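You operate a simulated robot arm through the tools that you are given. There is no shell and no other tool. Be economical: measure what you need, move in short steps, check, and stop when the job is done.

You run a simulated robot arm. Do the job below in one go: nothing can be reset, and whatever is moved stays where it is left.

## Task
Fill the rinse tub to its line and wash the brush out in it.
Fine: tap off, tub out from under the tap, brush back in its own tub. Set down upright: rinse tub.

The check looks at the end state, three seconds after you hand in, the way a careful person would. Anything else that was tipped, shoved, dropped, spilled or broken makes it a failure.

## Robot
A 6-joint arm with a two-finger parallel gripper, fixed in place. Base frame: the origin is at the foot of the arm, x ahead of it, y to its left, z up; the work surface is at about z = 750. Readings come in mm, degrees, newtons and seconds.
With the tool pointing down near the work surface it reaches from about 260 to 680 mm from the base axis. Its first joint turns from -66.0 to 66.0 degrees. Payload 2.9 kg.
The tool frame sits at the grasp point between the pads (the TCP): z along the fingers, y along the line on which they close. The tips reach 30 mm beyond it. Largest opening 110 mm; finger width 20, thickness 10; the body of the gripper, 48 by 112 mm, starts 55 mm behind the TCP.
Orientation is that of the tool frame in the base frame, as a unit quaternion [w, x, y, z]. With the fingers straight down and closing along the base's y, the tool's x points along the base's -x, its y along +y and its z along -z.

## Interface
- The arm moves only by the tool apply_moves. Its argument "moves" is one flat list of numbers, 7 for each row, row after row: the shift along the tool's x, y, z in units of 300 mm (1.0 is 300 mm), then the turn, a rotation vector about the tool's x, y, z in units of 90 degrees (1.0 is 90 degrees), then the closure, from 0 (fully open) to 1 (shut). In form: [tx, ty, tz, rx, ry, rz, hand, tx, ty, tz, rx, ry, rz, hand, ...]. A call has 1 to 20 rows; each row is the pose to reach, as a shift and turn from the pose commanded when the call began, along the tool's axes at that moment. A call with a number of a shift or a turn outside -1 to 1 is refused whole. A row lasts 0.2 s, in which the tool goes at most 50 mm and 8.6 degrees; a call with a longer step from one row to the next is refused whole, and so is a gripper value outside its range. Where a pose cannot be reached the arm comes as near as it can. A force on the tool above 70 N (or 10 N above the force at the start of the call, whichever is more), or a blocked arm, ends the call early, and 0.2 s more pass. The fingers move at their own pace (about 108 mm/s each) and stop on an object; they squeeze with about 45 N. The grip force told is the motor's: it shows also when the fingers shut on nothing. Time passes only in rows, and 0.2 s behind the last, so rows that repeat a pose let the fingers close. The reply holds the time, the measured pose of the TCP, the force on the tool along the base axes, the opening and the grip force, in the units named above and with some noise, with the torque about the TCP (base axes, N m) and any sound that the robot's microphone picked up.
- Cameras (640 x 400 px; columns grow to the right, rows downward): "scene" is fixed at [40.3, 408.2, 1400.8]; the picture's right is [-0.98, -0.21, 0.00], its down [-0.09, 0.40, -0.91] and it looks along [0.19, -0.89, -0.41] (base axes); focal length 346 px, centre (320, 200). "wrist" rides on the gripper at [72, 17, -103] in the tool frame; the picture's right is [-0.23, 0.97, 0.00], its down [-0.76, -0.18, -0.62] and it looks along [-0.61, -0.14, 0.78] (tool axes); focal length 222 px, centre (320, 200). There is no depth. A picture from a camera that has moved, and an enlarged one, comes with that camera's place and axes in the base frame and with its lens.
- capture(camera): a new picture of that camera. It takes no simulated time.
- inspect(camera, box): a new picture of the part [left, top, right, bottom] of that camera's present view, enlarged. It takes no simulated time.
- finish_job(): hands the job in; it is judged then, once.

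Go step by step. Nothing tells you positions but the pictures and the camera data: compare them with the known pose of the tool, close in by small moves and look again before you grip or let go. The budget is 120 turns and 76 pictures, counting those below and the enlarged ones. Unless the task says otherwise, let go and move clear before handing in, and close with one line.

The tools are called after "Emit:" as a command line: name --argument value ..., lists and objects as JSON in quotes. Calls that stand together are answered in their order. apply_moves: Moves the arm, as the interface text tells. Its arguments: {"type":"object","properties":{"moves":{"type":"array"}},"required":["moves"]} The other tools are called the same way: capture (camera) takes a picture; inspect (camera, box) takes an enlarged picture of a part of a camera's view; finish_job () hands the job in.

At the start:

```text
time_s: 0.0
ee_pos: [294.0, -225.5, 1279.4]
tcp_rot: [0.0, 0.0, 1.0, 0.0]
contact_force: [0.5, -0.1, 0.0]
wrist_torque: [0.01, 0.02, 0.01]
opening: 110.0
finger_force: 0.0
```

scene: 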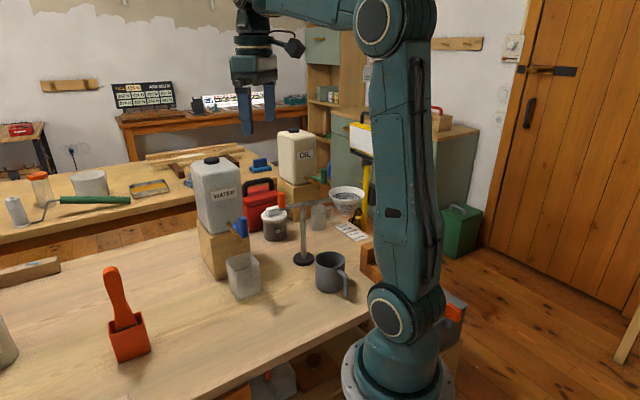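
wrist: 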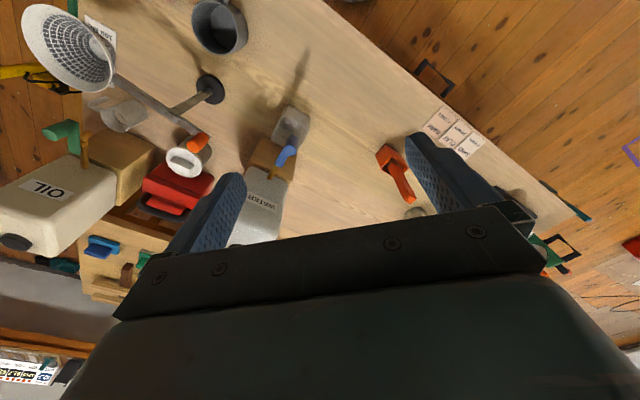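

I see a WATER canister on a wooden block with a blue tap, a clear tub near it, and a brush standing in a red tub. I'll look closer first.

Emit:
inspect --camera "scene" --box '[170, 140, 370, 310]'

Emit:
inspect --camera "scene" --box '[60, 240, 260, 370]'

Emit:
inspect --camera "wrist" --box '[160, 60, 500, 270]'

```text
2.35 times, centred on (270, 225) of scene
camera zoom: at [40.3, 408.2, 1400.8], right [-0.98, -0.21, 0.0], down [-0.09, 0.4, -0.91], along [0.19, -0.89, -0.41], focal length 814 px, centre (438, 141)
```

zoom: 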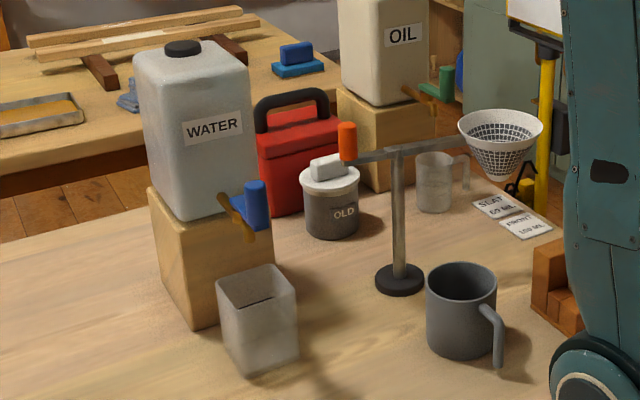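

```text
3.08 times, centred on (160, 305) of scene
camera zoom: at [40.3, 408.2, 1400.8], right [-0.98, -0.21, 0.0], down [-0.09, 0.4, -0.91], along [0.19, -0.89, -0.41], focal length 1064 px, centre (812, -123)
```

zoom: 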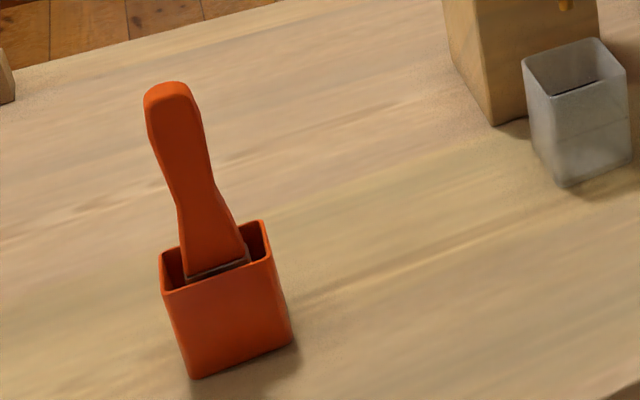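

```text
1.88 times, centred on (330, 165) of wrist
camera zoom: at [220.9, -208.2, 1382.9], right [0.23, 0.97, 0.0], down [0.76, -0.18, 0.62], along [0.61, -0.14, -0.78], focal length 418 px, centre (301, 266)
```

zoom: 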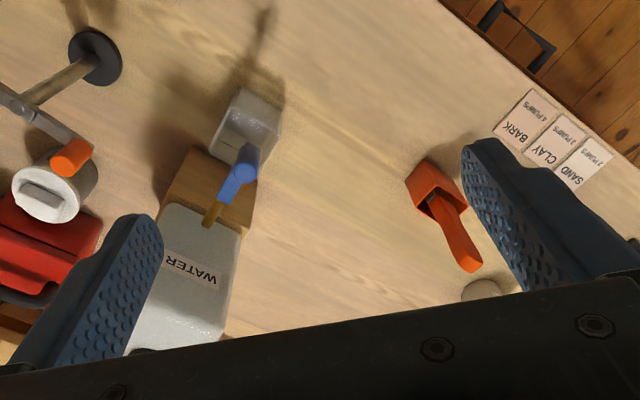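

The clear tub stands turned about 45° near (420,-340), and the red brush tub is near (590,-90). I'll lower the arm for a closer wrist view.

Emit:
apply_moves --moves '[0.02, 0, 0.16, 0, 0, 0, 0, 0.04, 0, 0.32, 0, 0, 0, 0, 0.06, 0, 0.48, 0, 0, 0, 0, 0.08, 0, 0.62, 0, 0, 0, 0, 0.1, 0, 0.75, 0, 0, 0, 0]'

Emit:
capture --camera "wrist"

Emit:
capture --camera "scene"

```text
time_s: 1.2
ee_pos: [262.5, -225.4, 1054.8]
tcp_rot: [0.0, 0.0, 1.0, -0.001]
contact_force: [0.1, 0.2, 0.2]
wrist_torque: [-0.02, 0.0, -0.02]
opening: 110.0
finger_force: 0.0
```

```text
70 pictures are left
camera wrist: at [190.6, -207.5, 1157.7], right [0.23, 0.97, 0.0], down [0.76, -0.18, 0.62], along [0.61, -0.14, -0.78], focal length 222 px, centre (320, 200)
```

wrist: 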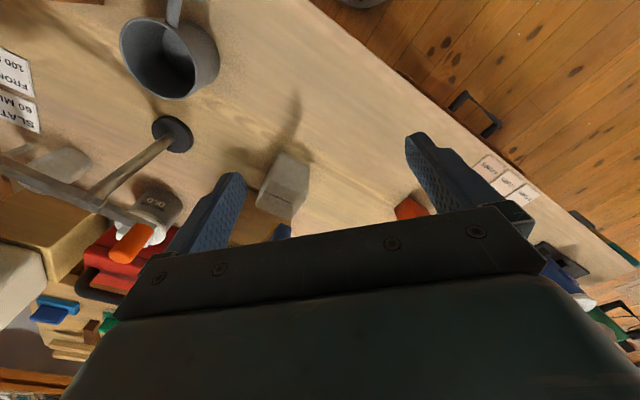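

```text
69 pictures are left
```

scene: 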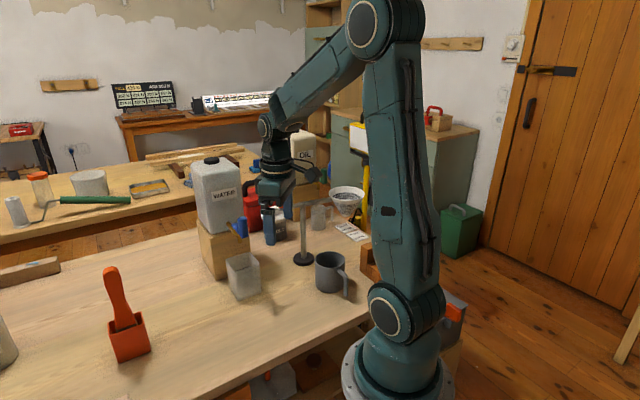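

Emit:
inspect --camera "scene" --box '[205, 205, 275, 305]'

Emit:
inspect --camera "wrist" --box '[220, 120, 440, 250]'

```text
4.00 times, centred on (240, 255) of scene
camera zoom: at [40.3, 408.2, 1400.8], right [-0.98, -0.21, 0.0], down [-0.09, 0.4, -0.91], along [0.19, -0.89, -0.41], focal length 1384 px, centre (640, -20)
```

zoom: 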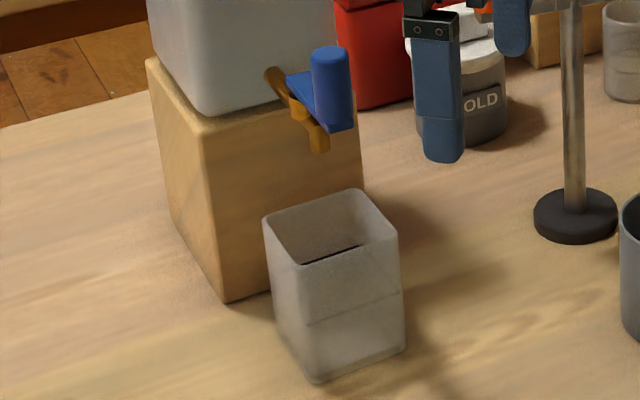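

```text
2.91 times, centred on (330, 185) of wrist
camera zoom: at [190.6, -207.5, 1157.7], right [0.23, 0.97, 0.0], down [0.76, -0.18, 0.62], along [0.61, -0.14, -0.78], focal length 646 px, centre (291, 244)
```

zoom: 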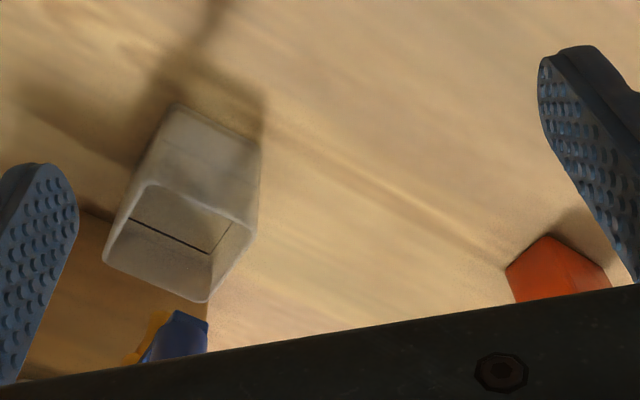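

The tub stands just in front of the spout, which I place near (442,-376,884); the fill mark is on the tub's inner wall at about z 815. Next I'll look at the tap and tub from above.

Emit:
apply_moves --moves '[-0.11, -0.08, 0, 0, 0, 0, 0, -0.22, -0.16, 0, 0, 0, 0, 0, -0.33, -0.24, 0, 0, 0, 0, 0, -0.425, -0.317, 0, 0, 0, 0, 0]'

Emit:
inspect --camera "wrist" --box '[200, 60, 440, 240]'

```text
time_s: 2.2
ee_pos: [392.2, -321.5, 1054.8]
tcp_rot: [0.0, 0.0, 1.0, -0.001]
contact_force: [0.0, 0.5, 0.2]
wrist_torque: [0.03, 0.02, -0.03]
opening: 110.0
finger_force: 0.1
```

```text
2.22 times, centred on (320, 150) of wrist
camera zoom: at [319.1, -304.1, 1157.5], right [0.23, 0.97, 0.0], down [0.76, -0.18, 0.62], along [0.61, -0.14, -0.78], focal length 494 px, centre (320, 311)
```

zoom: 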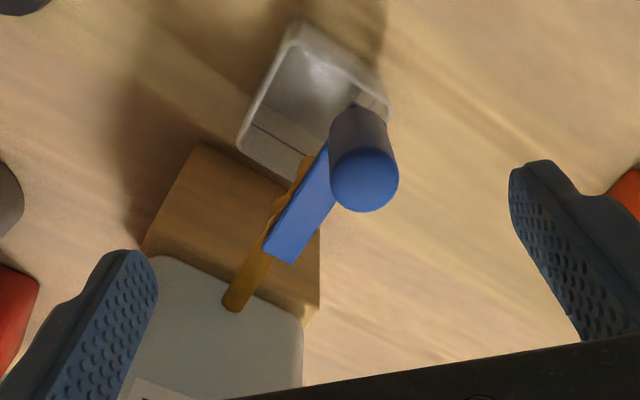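

The tub looks already nearly under the spout, and the blue lever's knob tops out near (391,-305,1000). I'll look closely at the tap mechanism to learn how it turns.

Emit:
inspect --camera "scene" --box '[225, 210, 265, 250]'

Emit:
inspect --camera "scene" --box '[290, 150, 350, 190]'

Emit:
inspect --camera "wrist" --box '[260, 90, 360, 190]'

```text
10.00 times, centred on (245, 230) of scene
camera zoom: at [40.3, 408.2, 1400.8], right [-0.98, -0.21, 0.0], down [-0.09, 0.4, -0.91], along [0.19, -0.89, -0.41], focal length 3459 px, centre (1070, -100)
```

zoom: 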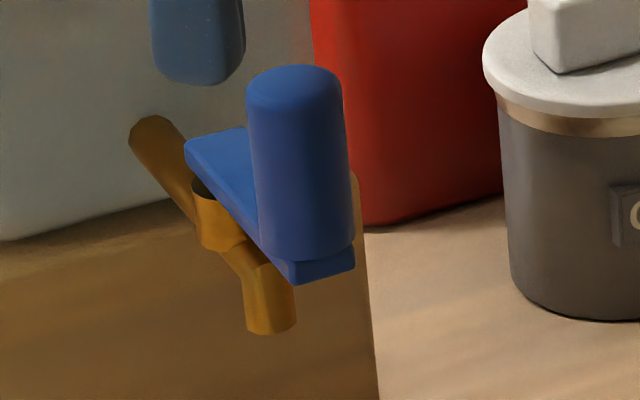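

```text
10.00 times, centred on (320, 170) of scene
camera zoom: at [40.3, 408.2, 1400.8], right [-0.98, -0.21, 0.0], down [-0.09, 0.4, -0.91], along [0.19, -0.89, -0.41], focal length 3459 px, centre (320, 500)
```

zoom: 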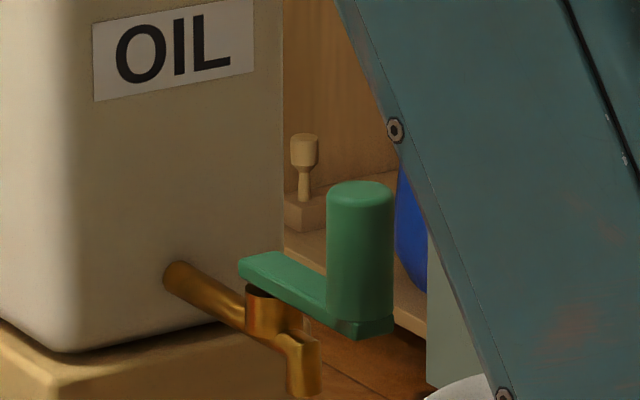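

```text
4.00 times, centred on (310, 140) of wrist
camera zoom: at [319.1, -304.1, 1157.5], right [0.23, 0.97, 0.0], down [0.76, -0.18, 0.62], along [0.61, -0.14, -0.78], focal length 888 px, centre (360, 440)
```

zoom: 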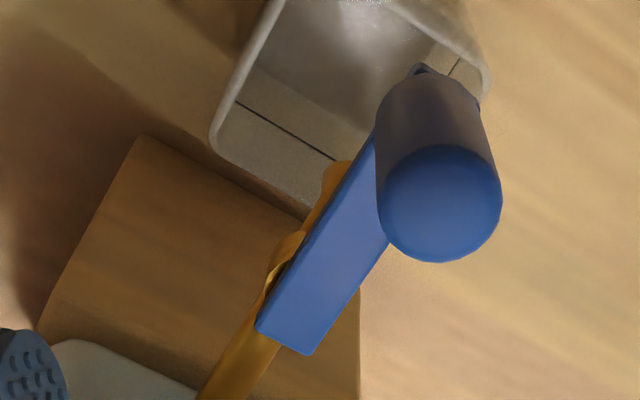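

The lever sits on a vertical valve body, so it swings about a vertical axis near (435,-350), and the spout is already over the tub. I'll turn the hand 45° so the fingers can straddle the knob across its swing direction.

Emit:
apply_moves --moves '[0, 0.01, 0, 0, 0, 0.09, 0, 0, 0.02, 0, 0, 0, 0.18, 0, 0, 0.03, 0, 0, 0, 0.27, 0, 0, 0.04, 0, 0, 0, 0.36, 0, 0, 0.05, 0, 0, 0, 0.45, 0, 0, 0.055, 0, 0, 0, 0.5, 0]'

Emit:
capture --camera "wrist"

Emit:
capture --camera "scene"

```text
time_s: 3.6
ee_pos: [391.0, -306.0, 1054.8]
tcp_rot: [0.0, 0.384, 0.923, 0.0]
contact_force: [-0.3, -0.2, -0.9]
wrist_torque: [-0.03, 0.02, -0.03]
opening: 110.1
finger_force: 0.1
```

```text
62 pictures are left
camera wrist: at [351.9, -240.6, 1157.9], right [0.85, 0.53, 0.0], down [0.41, -0.67, 0.62], along [0.33, -0.53, -0.78], focal length 222 px, centre (320, 200)
```

wrist: 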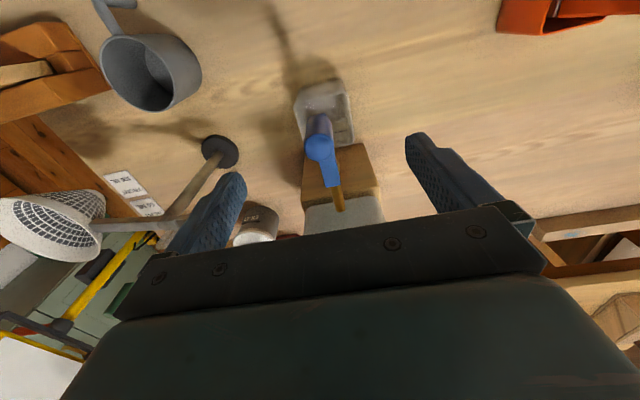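

```text
61 pictures are left
```

scene: 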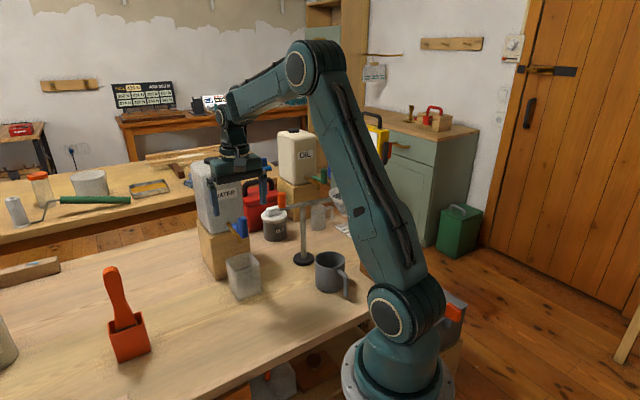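

Emit:
inspect --camera "wrist" --box '[270, 70, 390, 220]'

```text
2.67 times, centred on (330, 145) of wrist
camera zoom: at [351.9, -240.6, 1157.9], right [0.85, 0.53, 0.0], down [0.41, -0.67, 0.62], along [0.33, -0.53, -0.78], focal length 592 px, centre (293, 347)
```

zoom: 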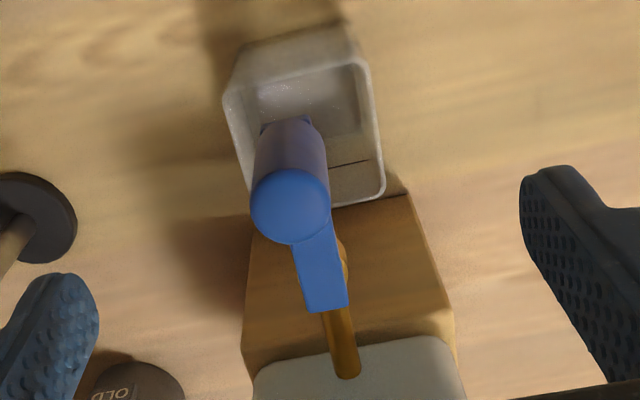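

The knob is centred between the fingers at about (390.5,-304). I'll descend around it and close.

Emit:
apply_moves --moves '[0.004, 0.004, 0.1, 0, 0, 0, 0.3, 0.004, 0.004, 0.2, 0, 0, 0, 0.5, 0.004, 0.004, 0.217, 0, 0, 0, 0.5, 0.004, 0.004, 0.217, 0, 0, 0, 0.5]'

Emit:
inspect --camera "scene" --box '[200, 180, 290, 250]'

Emit:
inspect --camera "wrist" --box '[220, 70, 440, 220]'

```text
time_s: 4.6
ee_pos: [390.1, -302.8, 989.2]
tcp_rot: [0.002, 0.382, 0.924, -0.001]
contact_force: [-0.3, -0.5, -0.2]
wrist_torque: [-0.01, -0.01, -0.02]
opening: 54.9
finger_force: 0.1
```

```text
5.71 times, centred on (245, 215) of scene
camera zoom: at [40.3, 408.2, 1400.8], right [-0.98, -0.21, 0.0], down [-0.09, 0.4, -0.91], along [0.19, -0.89, -0.41], focal length 1976 px, centre (749, 114)
```

zoom: 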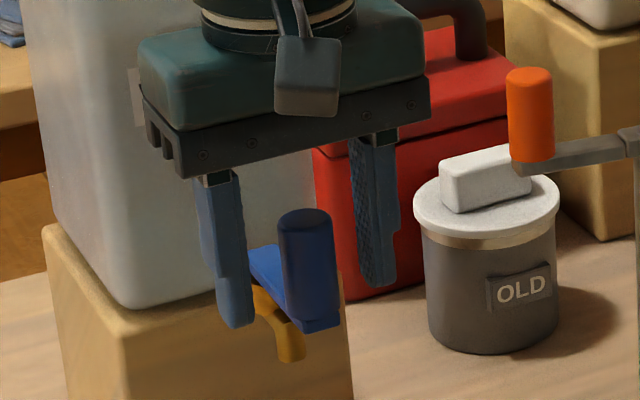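

```text
2.67 times, centred on (330, 145) of wrist
camera zoom: at [351.6, -239.1, 1093.0], right [0.85, 0.53, 0.0], down [0.41, -0.66, 0.62], along [0.33, -0.53, -0.78], focal length 592 px, centre (293, 347)
```

zoom: 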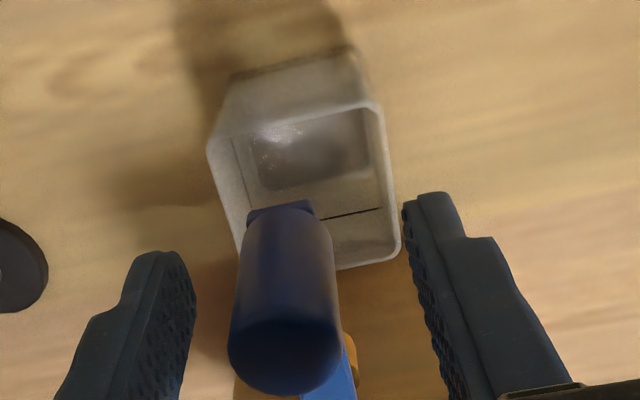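

Emit:
apply_moves --moves '[0, 0, 0, 0, 0, 0, 0.7, 0, 0, 0, 0, 0, 0, 0.8, 0, 0, 0, 0, 0, 0, 0.9, 0, 0, 0, 0, 0, 0, 0.9]'

Emit:
inspect --camera "scene" --box '[200, 180, 290, 310]'

```text
time_s: 5.6
ee_pos: [389.7, -304.9, 989.2]
tcp_rot: [0.0, 0.384, 0.923, -0.002]
contact_force: [-13.5, -12.7, -1.2]
wrist_torque: [0.4, -0.57, -0.3]
opening: 23.1
finger_force: 44.9
```

```text
3.08 times, centred on (245, 245) of scene
camera zoom: at [39.9, 407.8, 1400.9], right [-0.98, -0.21, 0.0], down [-0.09, 0.4, -0.91], along [0.19, -0.89, -0.41], focal length 1064 px, centre (551, 62)
```

zoom: 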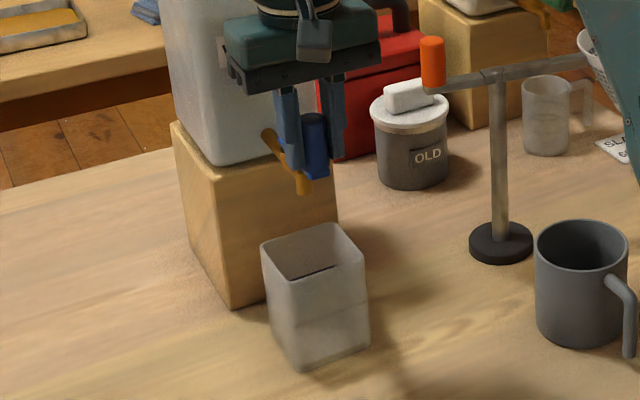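

The knob is gripped, and it pushes the tool toward -m (about 18 N), which hints that +m is the closed stop. I'll ease gently the other way.

Emit:
apply_moves --moves '[0, -0.008, 0, 0, 0, 0, 0.9, 0, -0.016, 0, 0, 0, 0, 0.9]'

```text
time_s: 6.2
ee_pos: [388.9, -304.5, 990.2]
tcp_rot: [0.002, 0.38, 0.925, 0.0]
contact_force: [4.1, 3.4, 2.8]
wrist_torque: [-0.02, 1.29, 0.23]
opening: 23.0
finger_force: 45.7
```

Emit:
apply_moves --moves '[0, -0.008, 0, 0, 0, 0, 0.9, 0, -0.012, 0, 0, 0, 0, 0.9]'

```text
time_s: 6.8
ee_pos: [385.5, -307.7, 989.6]
tcp_rot: [0.001, 0.381, 0.924, 0.0]
contact_force: [2.9, 5.8, 2.7]
wrist_torque: [-0.8, 0.19, 0.35]
opening: 23.1
finger_force: 45.2
```

It moves that way with light friction, so that is the opening direction. I'll follow the arc a little and look for flow.

Emit:
apply_moves --moves '[-0.0024, -0.0183, 0, 0, 0, 0, 0.9, -0.0065, -0.0367, 0, 0, 0, 0, 0.9, -0.012, -0.0543, 0, 0, 0, 0, 0.9]'

Emit:
inspect --camera "scene" --box '[200, 180, 290, 310]'

```text
time_s: 7.6
ee_pos: [376.9, -321.7, 990.2]
tcp_rot: [-0.001, 0.381, 0.925, 0.001]
contact_force: [5.0, 13.5, 1.9]
wrist_torque: [0.13, -0.01, 0.78]
opening: 23.0
finger_force: 44.8
```

```text
3.08 times, centred on (245, 245) of scene
camera zoom: at [40.4, 408.6, 1400.7], right [-0.98, -0.21, 0.0], down [-0.09, 0.4, -0.91], along [0.19, -0.89, -0.41], focal length 1064 px, centre (551, 62)
```

zoom: 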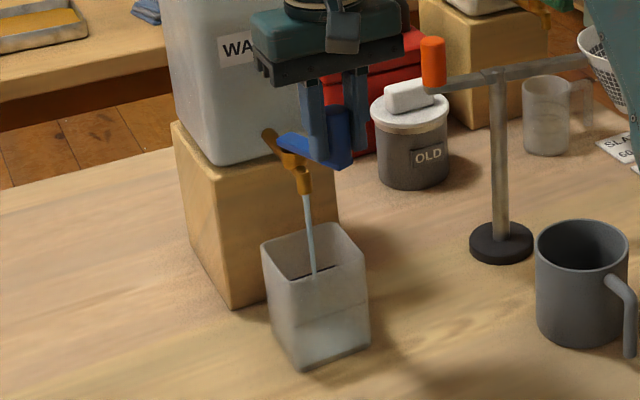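

Water is running into the tub. I'll wait briefly and watch the level.

Emit:
apply_moves --moves '[0, 0, 0, 0, 0, 0, 0.9, 0, 0, 0, 0, 0, 0, 0.9]'

Emit:
inspect --camera "wrist" --box '[220, 50, 440, 200]'

Emit:
inspect --camera "scene" --box '[220, 245, 270, 305]'

```text
time_s: 8.2
ee_pos: [376.8, -321.6, 990.7]
tcp_rot: [0.0, 0.382, 0.924, 0.0]
contact_force: [3.9, 12.9, 1.8]
wrist_torque: [0.33, 0.21, 0.81]
opening: 22.7
finger_force: 45.2
```

```text
2.67 times, centred on (330, 125) of wrist
camera zoom: at [336.8, -258.1, 1093.0], right [0.85, 0.53, 0.0], down [0.41, -0.66, 0.62], along [0.33, -0.53, -0.78], focal length 592 px, centre (293, 400)
```

zoom: 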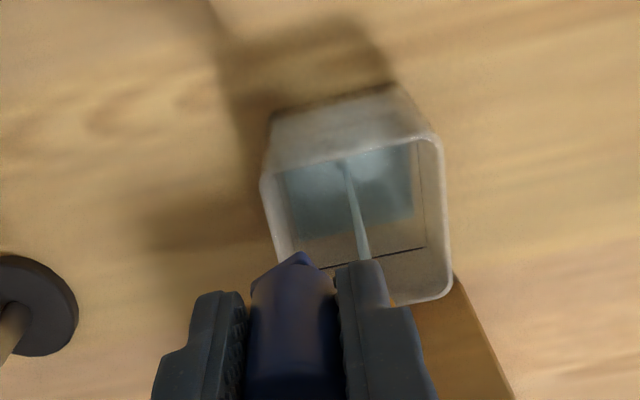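

```text
6.67 times, centred on (245, 275) of scene
camera zoom: at [40.4, 408.6, 1400.7], right [-0.98, -0.21, 0.0], down [-0.09, 0.4, -0.91], along [0.19, -0.89, -0.41], focal length 2306 px, centre (820, -300)
```

zoom: 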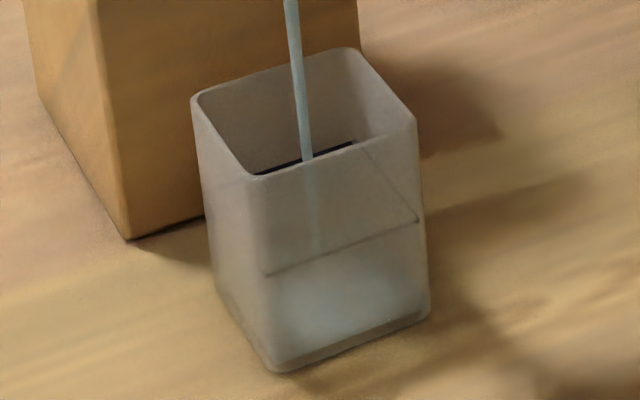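

Emit:
apply_moves --moves '[0, 0, 0, 0, 0, 0, 0.9, 0, 0, 0, 0, 0, 0, 0.9, 0, 0, 0, 0, 0, 0, 0.9, 0, 0, 0, 0, 0, 0, 0.9]'

Emit:
inspect --camera "wrist" --box '[300, 80, 400, 180]'

```text
time_s: 9.2
ee_pos: [376.1, -322.9, 989.0]
tcp_rot: [0.0, 0.383, 0.924, 0.0]
contact_force: [2.7, 12.3, -1.0]
wrist_torque: [0.23, 0.1, 0.7]
opening: 22.6
finger_force: 45.4
```

```text
4.00 times, centred on (350, 130) of wrist
camera zoom: at [336.8, -258.3, 1093.0], right [0.85, 0.53, 0.0], down [0.41, -0.66, 0.62], along [0.33, -0.53, -0.78], focal length 888 px, centre (200, 480)
```

zoom: 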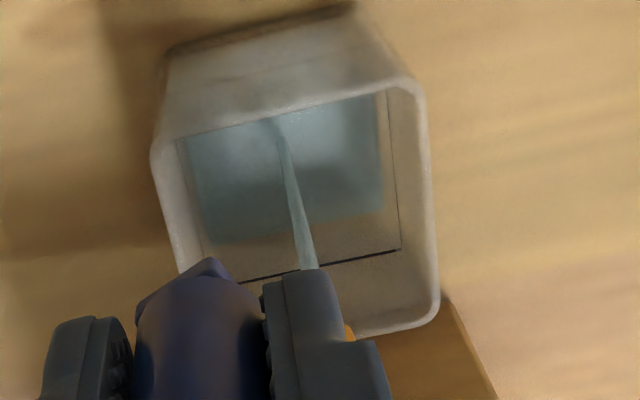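

Emit:
apply_moves --moves '[0, 0, 0, 0, 0, 0, 0.9, 0, 0, 0, 0, 0, 0, 0.9, 0, 0, 0, 0, 0, 0, 0.9, 0, 0, 0, 0, 0, 0, 0.9, 0, 0, 0, 0, 0, 0, 0.9, 0, 0, 0, 0, 0, 0, 0.9, 0, 0, 0, 0, 0, 0, 0.9, 0, 0, 0, 0, 0, 0, 0.9, 0, 0, 0, 0, 0, 0, 0.9]'

Emit:
inspect --camera "wrist" --box '[300, 80, 400, 180]'

```text
time_s: 11.2
ee_pos: [375.8, -322.5, 989.3]
tcp_rot: [0.0, 0.383, 0.924, 0.0]
contact_force: [-0.6, 7.0, -4.5]
wrist_torque: [0.12, 0.01, 0.39]
opening: 22.8
finger_force: 44.5
```

```text
4.00 times, centred on (350, 130) of wrist
camera zoom: at [336.7, -258.6, 1093.0], right [0.85, 0.53, 0.0], down [0.41, -0.66, 0.62], along [0.33, -0.53, -0.78], focal length 888 px, centre (200, 480)
```

zoom: 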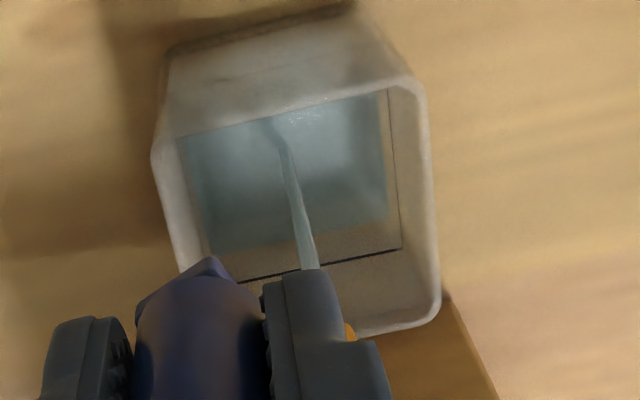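

Emit:
apply_moves --moves '[0, 0, 0, 0, 0, 0, 0.9, 0, 0, 0, 0, 0, 0, 0.9, 0, 0, 0, 0, 0, 0, 0.9, 0, 0, 0, 0, 0, 0, 0.9, 0, 0, 0, 0, 0, 0, 0.9, 0, 0, 0, 0, 0, 0, 0.9, 0, 0, 0, 0, 0, 0, 0.9, 0, 0, 0, 0, 0, 0, 0.9, 0, 0, 0, 0, 0, 0, 0.9, 0, 0, 0, 0, 0, 0, 0.9, 0, 0, 0, 0, 0, 0, 0.9, 0, 0, 0, 0, 0, 0, 0.9, 0, 0, 0, 0, 0, 0, 0.9, 0, 0, 0, 0, 0, 0, 0.9]'

Emit:
inspect --camera "wrist" --box '[300, 80, 400, 180]'

```text
time_s: 14.2
ee_pos: [375.3, -322.9, 990.0]
tcp_rot: [0.0, 0.383, 0.924, 0.0]
contact_force: [-1.9, 5.0, -6.5]
wrist_torque: [0.08, 0.04, 0.26]
opening: 22.7
finger_force: 45.3
```

```text
4.00 times, centred on (350, 130) of wrist
camera zoom: at [336.7, -258.5, 1093.0], right [0.85, 0.53, 0.0], down [0.41, -0.66, 0.62], along [0.33, -0.53, -0.78], focal length 888 px, centre (200, 480)
```

zoom: 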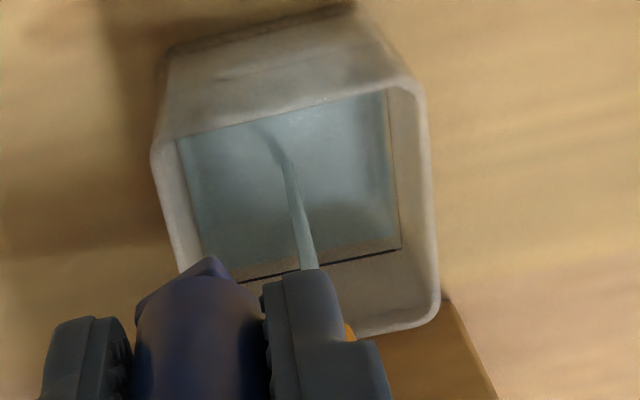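

Emit:
apply_moves --moves '[0, 0, 0, 0, 0, 0, 0.9, 0, 0, 0, 0, 0, 0, 0.9, 0, 0, 0, 0, 0, 0, 0.9, 0, 0, 0, 0, 0, 0, 0.9, 0, 0, 0, 0, 0, 0, 0.9, 0, 0, 0, 0, 0, 0, 0.9]'

Emit:
inspect --camera "wrist" --box '[325, 110, 425, 170]'

```text
time_s: 15.6
ee_pos: [375.7, -322.6, 989.2]
tcp_rot: [0.0, 0.383, 0.924, 0.0]
contact_force: [-1.7, 5.7, -3.8]
wrist_torque: [0.09, 0.04, 0.31]
opening: 22.9
finger_force: 45.0
```

```text
6.40 times, centred on (375, 140) of wrist
camera zoom: at [336.8, -258.4, 1093.0], right [0.85, 0.53, 0.0], down [0.41, -0.66, 0.62], along [0.33, -0.53, -0.78], focal length 1422 px, centre (-32, 584)
```

zoom: 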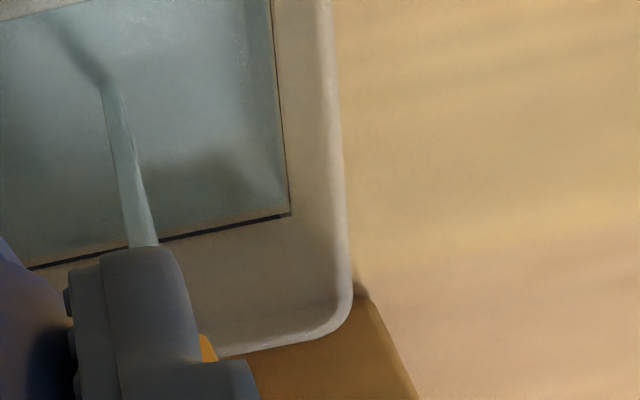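

About 1 mm below the line. I'll hold for a moment more, then swing the lever back to its stop.

Emit:
apply_moves --moves '[0, 0, 0, 0, 0, 0, 0.9, 0, 0, 0, 0, 0, 0, 0.9, 0.0055, 0.0176, 0, 0, 0, 0, 0.9, 0.0096, 0.036, 0, 0, 0, 0, 0.9, 0.012, 0.0543, 0, 0, 0, 0, 0.9, 0.012, 0.068, 0, 0, 0, 0, 0.9, 0.012, 0.077, 0, 0, 0, 0, 0.9]'

Emit:
inspect --camera "scene" --box '[215, 205, 285, 305]'

Emit:
inspect --camera "wrist" --box '[270, 80, 390, 180]'

```text
time_s: 17.2
ee_pos: [390.2, -304.8, 990.4]
tcp_rot: [0.001, 0.383, 0.924, -0.001]
contact_force: [-12.8, -4.7, -1.3]
wrist_torque: [0.24, -0.71, -0.3]
opening: 23.1
finger_force: 44.7
```

```text
4.00 times, centred on (250, 255) of scene
camera zoom: at [39.9, 408.0, 1400.9], right [-0.98, -0.21, 0.0], down [-0.09, 0.4, -0.91], along [0.19, -0.89, -0.41], focal length 1384 px, centre (600, -20)
```

zoom: 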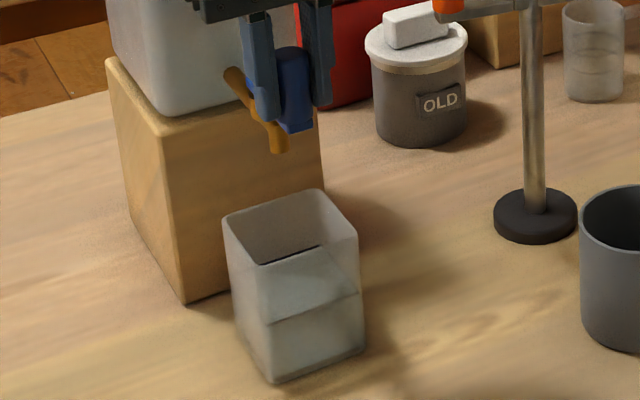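

```text
4.00 times, centred on (330, 130) of wrist
camera zoom: at [350.3, -240.6, 1093.2], right [0.85, 0.53, 0.0], down [0.41, -0.66, 0.62], along [0.33, -0.53, -0.78], focal length 888 px, centre (280, 480)
```

zoom: 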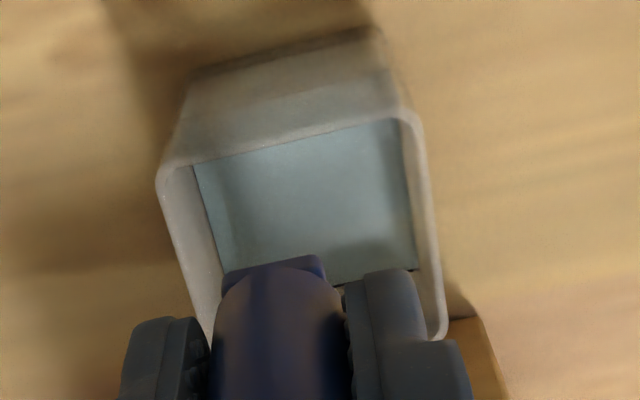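

Flow has stopped with the level at the line. I'll let go of the knob, rise and check from above.

Emit:
apply_moves --moves '[0, 0, 0, 0, 0, 0, 0.75, 0, 0, 0, 0, 0, 0, 0.5, 0, 0, 0, 0, 0, 0, 0.5, 0, 0, -0.1, 0, 0, 0, 0.5, 0.03, 0, -0.22, 0, 0, 0, 0.3]'

Emit:
inspect --camera "wrist" --box '[260, 60, 400, 200]'

Emit:
inspect --camera "scene" --box '[205, 205, 275, 305]'

```text
time_s: 18.4
ee_pos: [384.5, -298.1, 1055.6]
tcp_rot: [0.0, 0.383, 0.924, 0.0]
contact_force: [0.8, 0.8, -0.6]
wrist_torque: [0.0, -0.01, -0.01]
opening: 77.0
finger_force: 0.1
```

```text
2.86 times, centred on (330, 130) of wrist
camera zoom: at [344.6, -233.9, 1159.8], right [0.85, 0.53, 0.0], down [0.41, -0.66, 0.62], along [0.33, -0.53, -0.78], focal length 635 px, centre (291, 400)
```

zoom: 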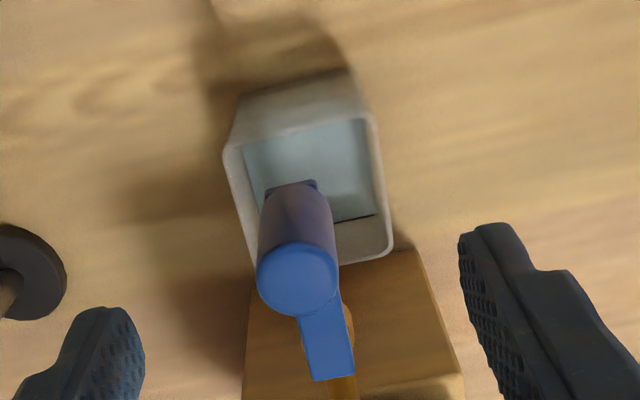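

```text
4.00 times, centred on (240, 255) of scene
camera zoom: at [40.3, 408.2, 1400.8], right [-0.98, -0.21, 0.0], down [-0.09, 0.4, -0.91], along [0.19, -0.89, -0.41], focal length 1384 px, centre (640, -20)
```

zoom: 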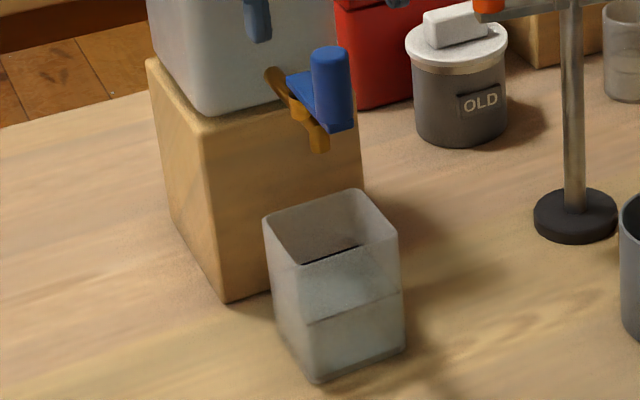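

The tap is shut, there is no drip and the level is at the line. Next I'll back off and tilt the hand about 50° so it can slide in under the lever and grip the tub from the robot's side.

Emit:
apply_moves --moves '[0.12, 0, 0, 0, -0.08, 0, 0, 0.243, 0, 0, 0, -0.16, 0, 0, 0.243, 0, 0.1, 0, -0.24, 0, 0, 0.243, 0, 0.2, 0, -0.32, 0, 0, 0.243, 0, 0.3, 0, -0.4, 0, 0, 0.243, 0, 0.4, 0, -0.48, 0, 0, 0.243, 0, 0.52, 0, -0.556, 0, 0]'

Emit:
capture --camera "wrist"

Emit:
capture --camera "scene"

```text
time_s: 20.0
ee_pos: [330.4, -245.7, 899.1]
tcp_rot: [0.39, 0.347, 0.837, -0.162]
contact_force: [-0.7, 0.1, 0.3]
wrist_torque: [-0.02, 0.02, 0.01]
opening: 109.8
finger_force: 0.0
```

```text
45 pictures are left
camera wrist: at [254.0, -144.6, 910.1], right [0.79, 0.59, 0.17], down [-0.12, -0.13, 0.98], along [0.6, -0.8, -0.04], focal length 222 px, centre (320, 200)
```

wrist: 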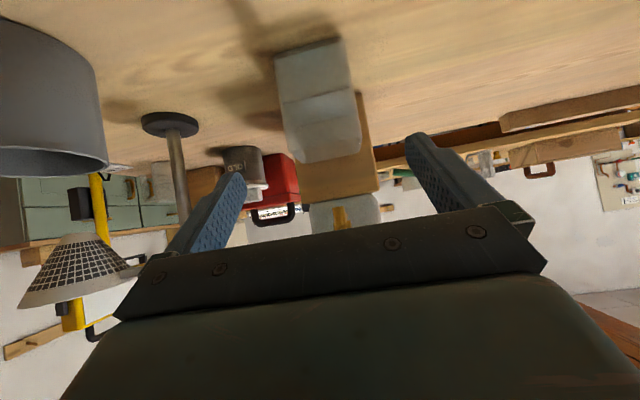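

```text
44 pictures are left
```

scene: 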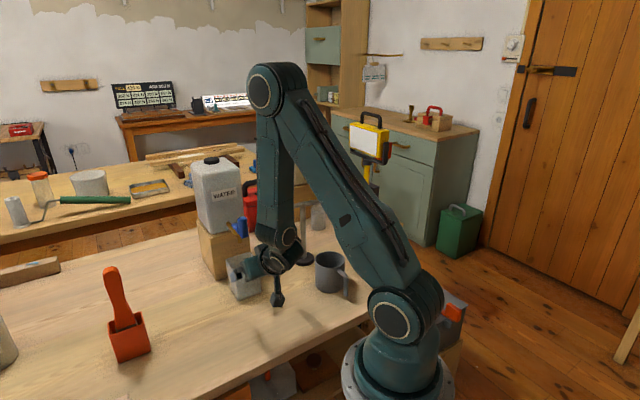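

Wrist pose is as intended, with the tub straight ahead. I'll lower to z≈812 and look before sliding forward.

Emit:
apply_moves --moves '[0.08, 0, 0.066, 0, 0, 0, 0, 0.16, 0, 0.132, 0, 0, 0, 0, 0.225, 0, 0.187, 0, 0, 0, 0]'

Emit:
capture --camera "wrist"

Emit:
inspect --camera "scene" --box '[200, 200, 330, 330]'

```text
time_s: 20.8
ee_pos: [332.2, -246.7, 813.1]
tcp_rot: [0.392, 0.346, 0.837, -0.162]
contact_force: [0.1, -0.7, -0.2]
wrist_torque: [0.01, 0.01, -0.03]
opening: 110.3
finger_force: 0.0
```

```text
43 pictures are left
camera wrist: at [255.1, -144.7, 822.9], right [0.79, 0.59, 0.18], down [-0.12, -0.13, 0.98], along [0.6, -0.8, -0.04], focal length 222 px, centre (320, 200)
```

wrist: 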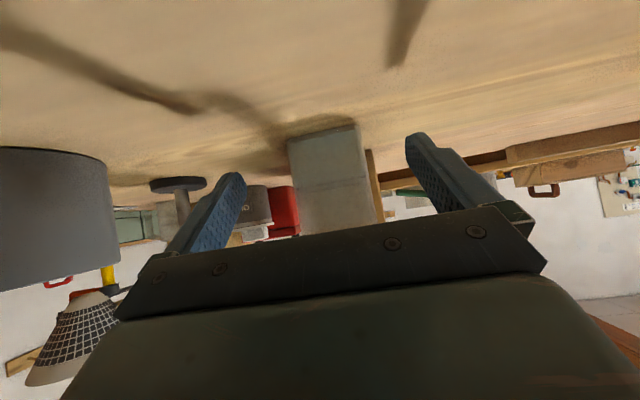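

```text
3.08 times, centred on (265, 265) of scene
camera zoom: at [40.3, 408.2, 1400.8], right [-0.98, -0.21, 0.0], down [-0.09, 0.4, -0.91], along [0.19, -0.89, -0.41], focal length 1064 px, centre (489, 0)
```

zoom: 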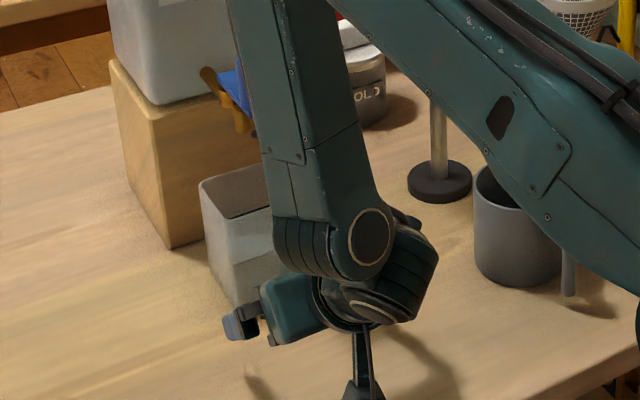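

Fingers are level with the tub and centred on it. I'll slide forward to straddle it.

Emit:
apply_moves --moves '[-0.06, 0.004, 0.0715, 0, 0, 0, 0, -0.12, 0.004, 0.143, 0, 0, 0, 0, -0.17, 0.004, 0.2025, 0, 0, 0, 0, -0.2186, 0.004, 0.2604, 0, 0, 0, 0]'

Emit:
capture --camera "wrist"

Emit:
inspect --camera "scene" --box '[180, 180, 310, 310]'

```text
time_s: 21.8
ee_pos: [405.2, -317.9, 812.4]
tcp_rot: [0.391, 0.346, 0.837, -0.162]
contact_force: [-1.0, 0.3, -0.1]
wrist_torque: [0.0, 0.0, 0.01]
opening: 110.1
finger_force: 0.1
```

```text
41 pictures are left
camera wrist: at [328.0, -216.3, 822.3], right [0.79, 0.59, 0.17], down [-0.12, -0.13, 0.98], along [0.6, -0.8, -0.04], focal length 222 px, centre (320, 200)
```

wrist: 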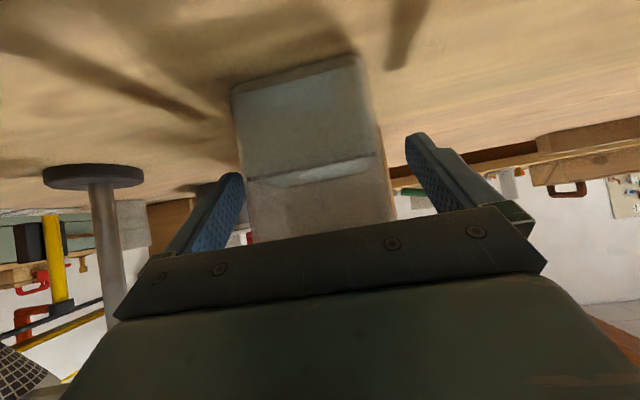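

```text
3.08 times, centred on (245, 245) of scene
camera zoom: at [40.3, 408.2, 1400.8], right [-0.98, -0.21, 0.0], down [-0.09, 0.4, -0.91], along [0.19, -0.89, -0.41], focal length 1064 px, centre (551, 62)
```

zoom: 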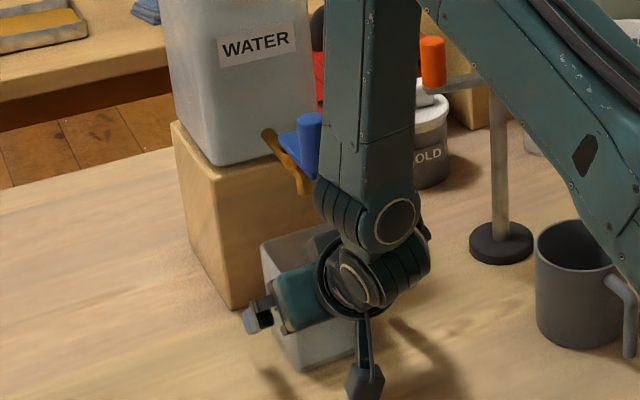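

The tub is centred within a millimetre or two. Closing on it gently.

Emit:
apply_moves --moves '[0, 0, 0, 0, 0, 0, 0.2, 0, 0, 0, 0, 0, 0, 0.28, 0, 0, 0, 0, 0, 0, 0.32, 0, 0, 0, 0, 0, 0, 0.36, 0, 0, 0, 0, 0, 0, 0.4, 0, 0, 0, 0, 0, 0, 0.45, 0, 0, 0, 0, 0, 0, 0.45]'

Emit:
capture --camera "wrist"

```text
time_s: 23.4
ee_pos: [404.4, -318.6, 812.1]
tcp_rot: [0.391, 0.347, 0.837, -0.162]
contact_force: [-0.1, -0.4, -0.1]
wrist_torque: [-0.06, 0.08, 0.0]
opening: 74.7
finger_force: 44.6
```

```text
39 pictures are left
camera wrist: at [327.7, -216.1, 822.2], right [0.79, 0.59, 0.17], down [-0.12, -0.13, 0.98], along [0.6, -0.8, -0.04], focal length 222 px, centre (320, 200)
```

wrist: 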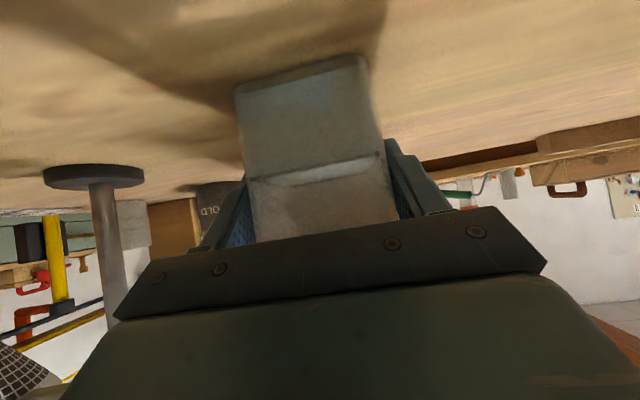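

Held at 74.7 mm. I'll lift 8 mm and draw it back slowly, clear of the tap.

Emit:
apply_moves --moves '[-0.01, 0, -0.0086, 0, 0, 0, 0.45, -0.0204, 0, -0.0172, 0, 0, 0, 0.45, -0.0097, 0, -0.0299, 0, 0, 0, 0.45, 0.0117, 0, -0.0555, 0, 0, 0, 0.45, 0.0331, 0, -0.081, 0, 0, 0, 0.45, 0.0545, 0, -0.1066, 0, 0, 0, 0.45, 0.0759, 0, -0.1321, 0, 0, 0, 0.45, 0.0973, 0, -0.1577, 0, 0, 0, 0.45, 0.1187, 0, -0.1832, 0, 0, 0, 0.45, 0.1401, 0, -0.2088, 0, 0, 0, 0.45, 0.1615, 0, -0.2343, 0, 0, 0, 0.45, 0.1829, 0, -0.2599, 0, 0, 0, 0.45, 0.19, 0, -0.268, 0, 0, 0, 0.45]'

Emit:
capture --camera "scene"

```text
time_s: 26.2
ee_pos: [336.3, -248.1, 820.3]
tcp_rot: [0.391, 0.347, 0.837, -0.162]
contact_force: [0.2, -0.6, -3.7]
wrist_torque: [0.03, 0.06, -0.01]
opening: 74.9
finger_force: 45.1
```

```text
38 pictures are left
```

scene: 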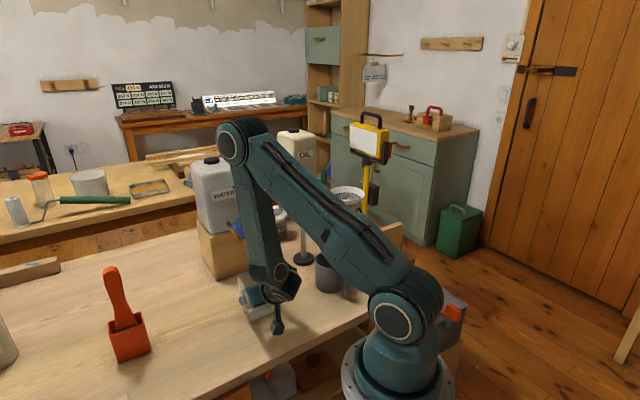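

Tub weighs ~3.7 N and is clear of the tap. I'll shift it 50 mm sideways for more room and set it down.

Emit:
apply_moves --moves '[0, 0.01, 0, 0, 0, 0, 0.45, 0, 0.04, 0, 0, 0, 0, 0.45, 0, 0.08, 0, 0, 0, 0, 0.45, 0, 0.12, 0, 0, 0, 0, 0.45, 0, 0.15, 0, 0, 0, 0, 0.45, 0, 0.1667, 0, 0, 0, 0, 0.45, 0, 0.1667, 0, 0, 0, 0, 0.45, 0.006, 0.1667, 0.005, 0, 0, 0, 0.45, 0.012, 0.1667, 0.01, 0, 0, 0, 0.45, 0.018, 0.1667, 0.015, 0, 0, 0, 0.45, 0.0207, 0.1667, 0.0175, 0, 0, 0, 0.45]'

```text
time_s: 28.6
ee_pos: [371.9, -212.5, 812.1]
tcp_rot: [0.391, 0.347, 0.837, -0.162]
contact_force: [-1.0, -0.4, -3.7]
wrist_torque: [0.01, 0.06, 0.0]
opening: 75.0
finger_force: 45.1
```

Emit:
apply_moves --moves '[0.0026, 0, 0.0021, 0, 0, 0, 0.45, 0.0026, 0, 0.0021, 0, 0, 0, 0.45]'

Emit:
capture --camera "wrist"

```text
time_s: 29.2
ee_pos: [370.9, -214.0, 812.0]
tcp_rot: [0.392, 0.346, 0.836, -0.163]
contact_force: [-4.3, 5.4, 18.9]
wrist_torque: [0.44, 0.72, -0.04]
opening: 74.8
finger_force: 45.5
```

```text
37 pictures are left
camera wrist: at [293.9, -111.0, 822.0], right [0.79, 0.59, 0.17], down [-0.12, -0.13, 0.98], along [0.6, -0.8, -0.03], focal length 222 px, centre (320, 200)
```

wrist: 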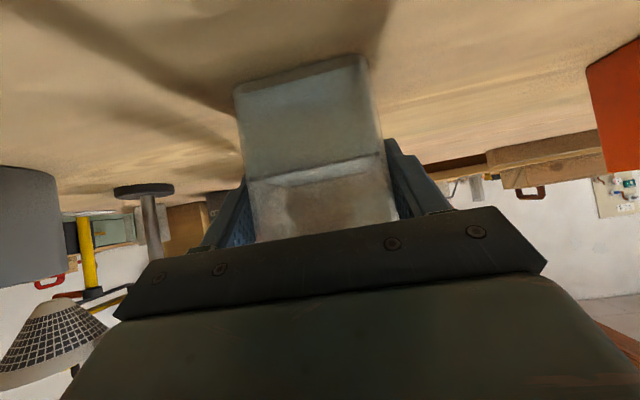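

On the table. I'll ease the pressure, open, and draw straight back.

Emit:
apply_moves --moves '[-0.0018, 0, -0.0015, 0, 0, 0, 0.45, -0.0018, 0, -0.0015, 0, 0, 0, 0.3, -0.0018, 0, -0.0015, 0, 0, 0, 0.2, -0.0018, 0, -0.0015, 0, 0, 0, 0, -0.0018, 0, -0.0015, 0, 0, 0, 0, 0.06, 0, -0.07, 0, 0, 0, 0, 0.12, 0, -0.14, 0, 0, 0, 0, 0.18, 0, -0.21, 0, 0, 0, 0, 0.24, 0, -0.28, 0, 0, 0, 0]'

Emit:
capture --camera "wrist"

```text
time_s: 31.2
ee_pos: [326.4, -137.4, 788.9]
tcp_rot: [0.392, 0.347, 0.837, -0.162]
contact_force: [-0.6, 0.8, 0.5]
wrist_torque: [-0.03, -0.01, -0.02]
opening: 110.2
finger_force: 0.0
out of reach, approached as far as the arm can: row 8, 9
```

```text
36 pictures are left
camera wrist: at [250.3, -35.3, 800.1], right [0.79, 0.59, 0.17], down [-0.12, -0.13, 0.98], along [0.6, -0.8, -0.04], focal length 222 px, centre (320, 200)
```

wrist: 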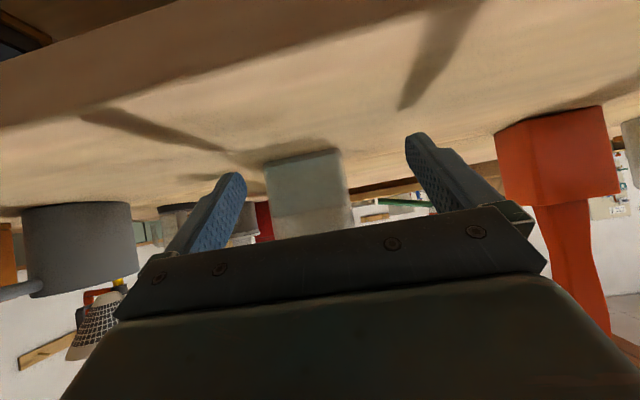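

The tub is standing free. I'll rise and bring the hand upright.

Emit:
apply_moves --moves '[-0.11, 0, -0.092, 0, 0, 0, 0, -0.22, 0, -0.184, 0, 0.09, 0, 0, -0.33, 0, -0.276, 0, 0.18, 0, 0, -0.44, 0, -0.368, 0, 0.27, 0, 0, -0.55, 0, -0.46, 0, 0.36, 0, 0, -0.66, 0, -0.552, 0, 0.45, 0, 0, -0.68, 0, -0.57, 0, 0.54, 0, 0, -0.68, 0, -0.57, 0, 0.556, 0, 0]'

Emit:
capture --camera "scene"

Emit:
capture --camera "wrist"

```text
time_s: 33.0
ee_pos: [327.8, -137.3, 1056.7]
tcp_rot: [0.0, 0.382, 0.924, 0.0]
contact_force: [0.7, 0.5, -0.8]
wrist_torque: [0.0, 0.01, 0.01]
opening: 110.0
finger_force: 0.1
out of reach, approached as far as the arm can: row 1, 2
```

```text
35 pictures are left
```

scene: 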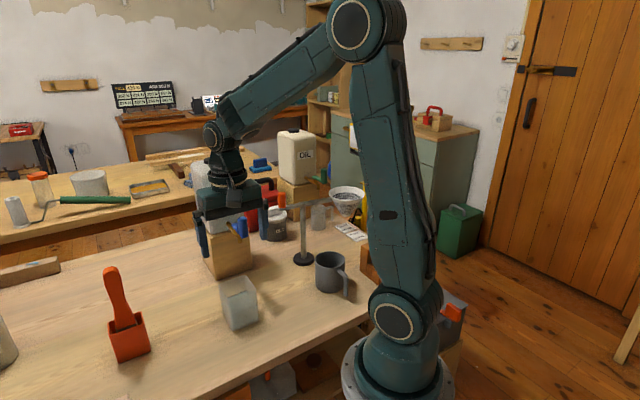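

```text
34 pictures are left
camera wrist: at [288.3, -73.4, 1159.3], right [0.85, 0.53, 0.0], down [0.41, -0.66, 0.62], along [0.33, -0.53, -0.78], focal length 222 px, centre (320, 200)
```

wrist: 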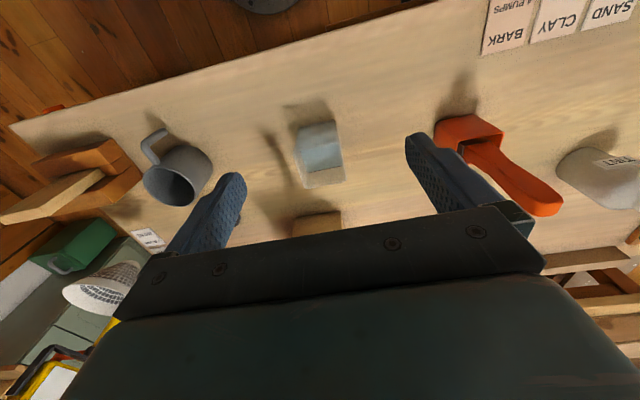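

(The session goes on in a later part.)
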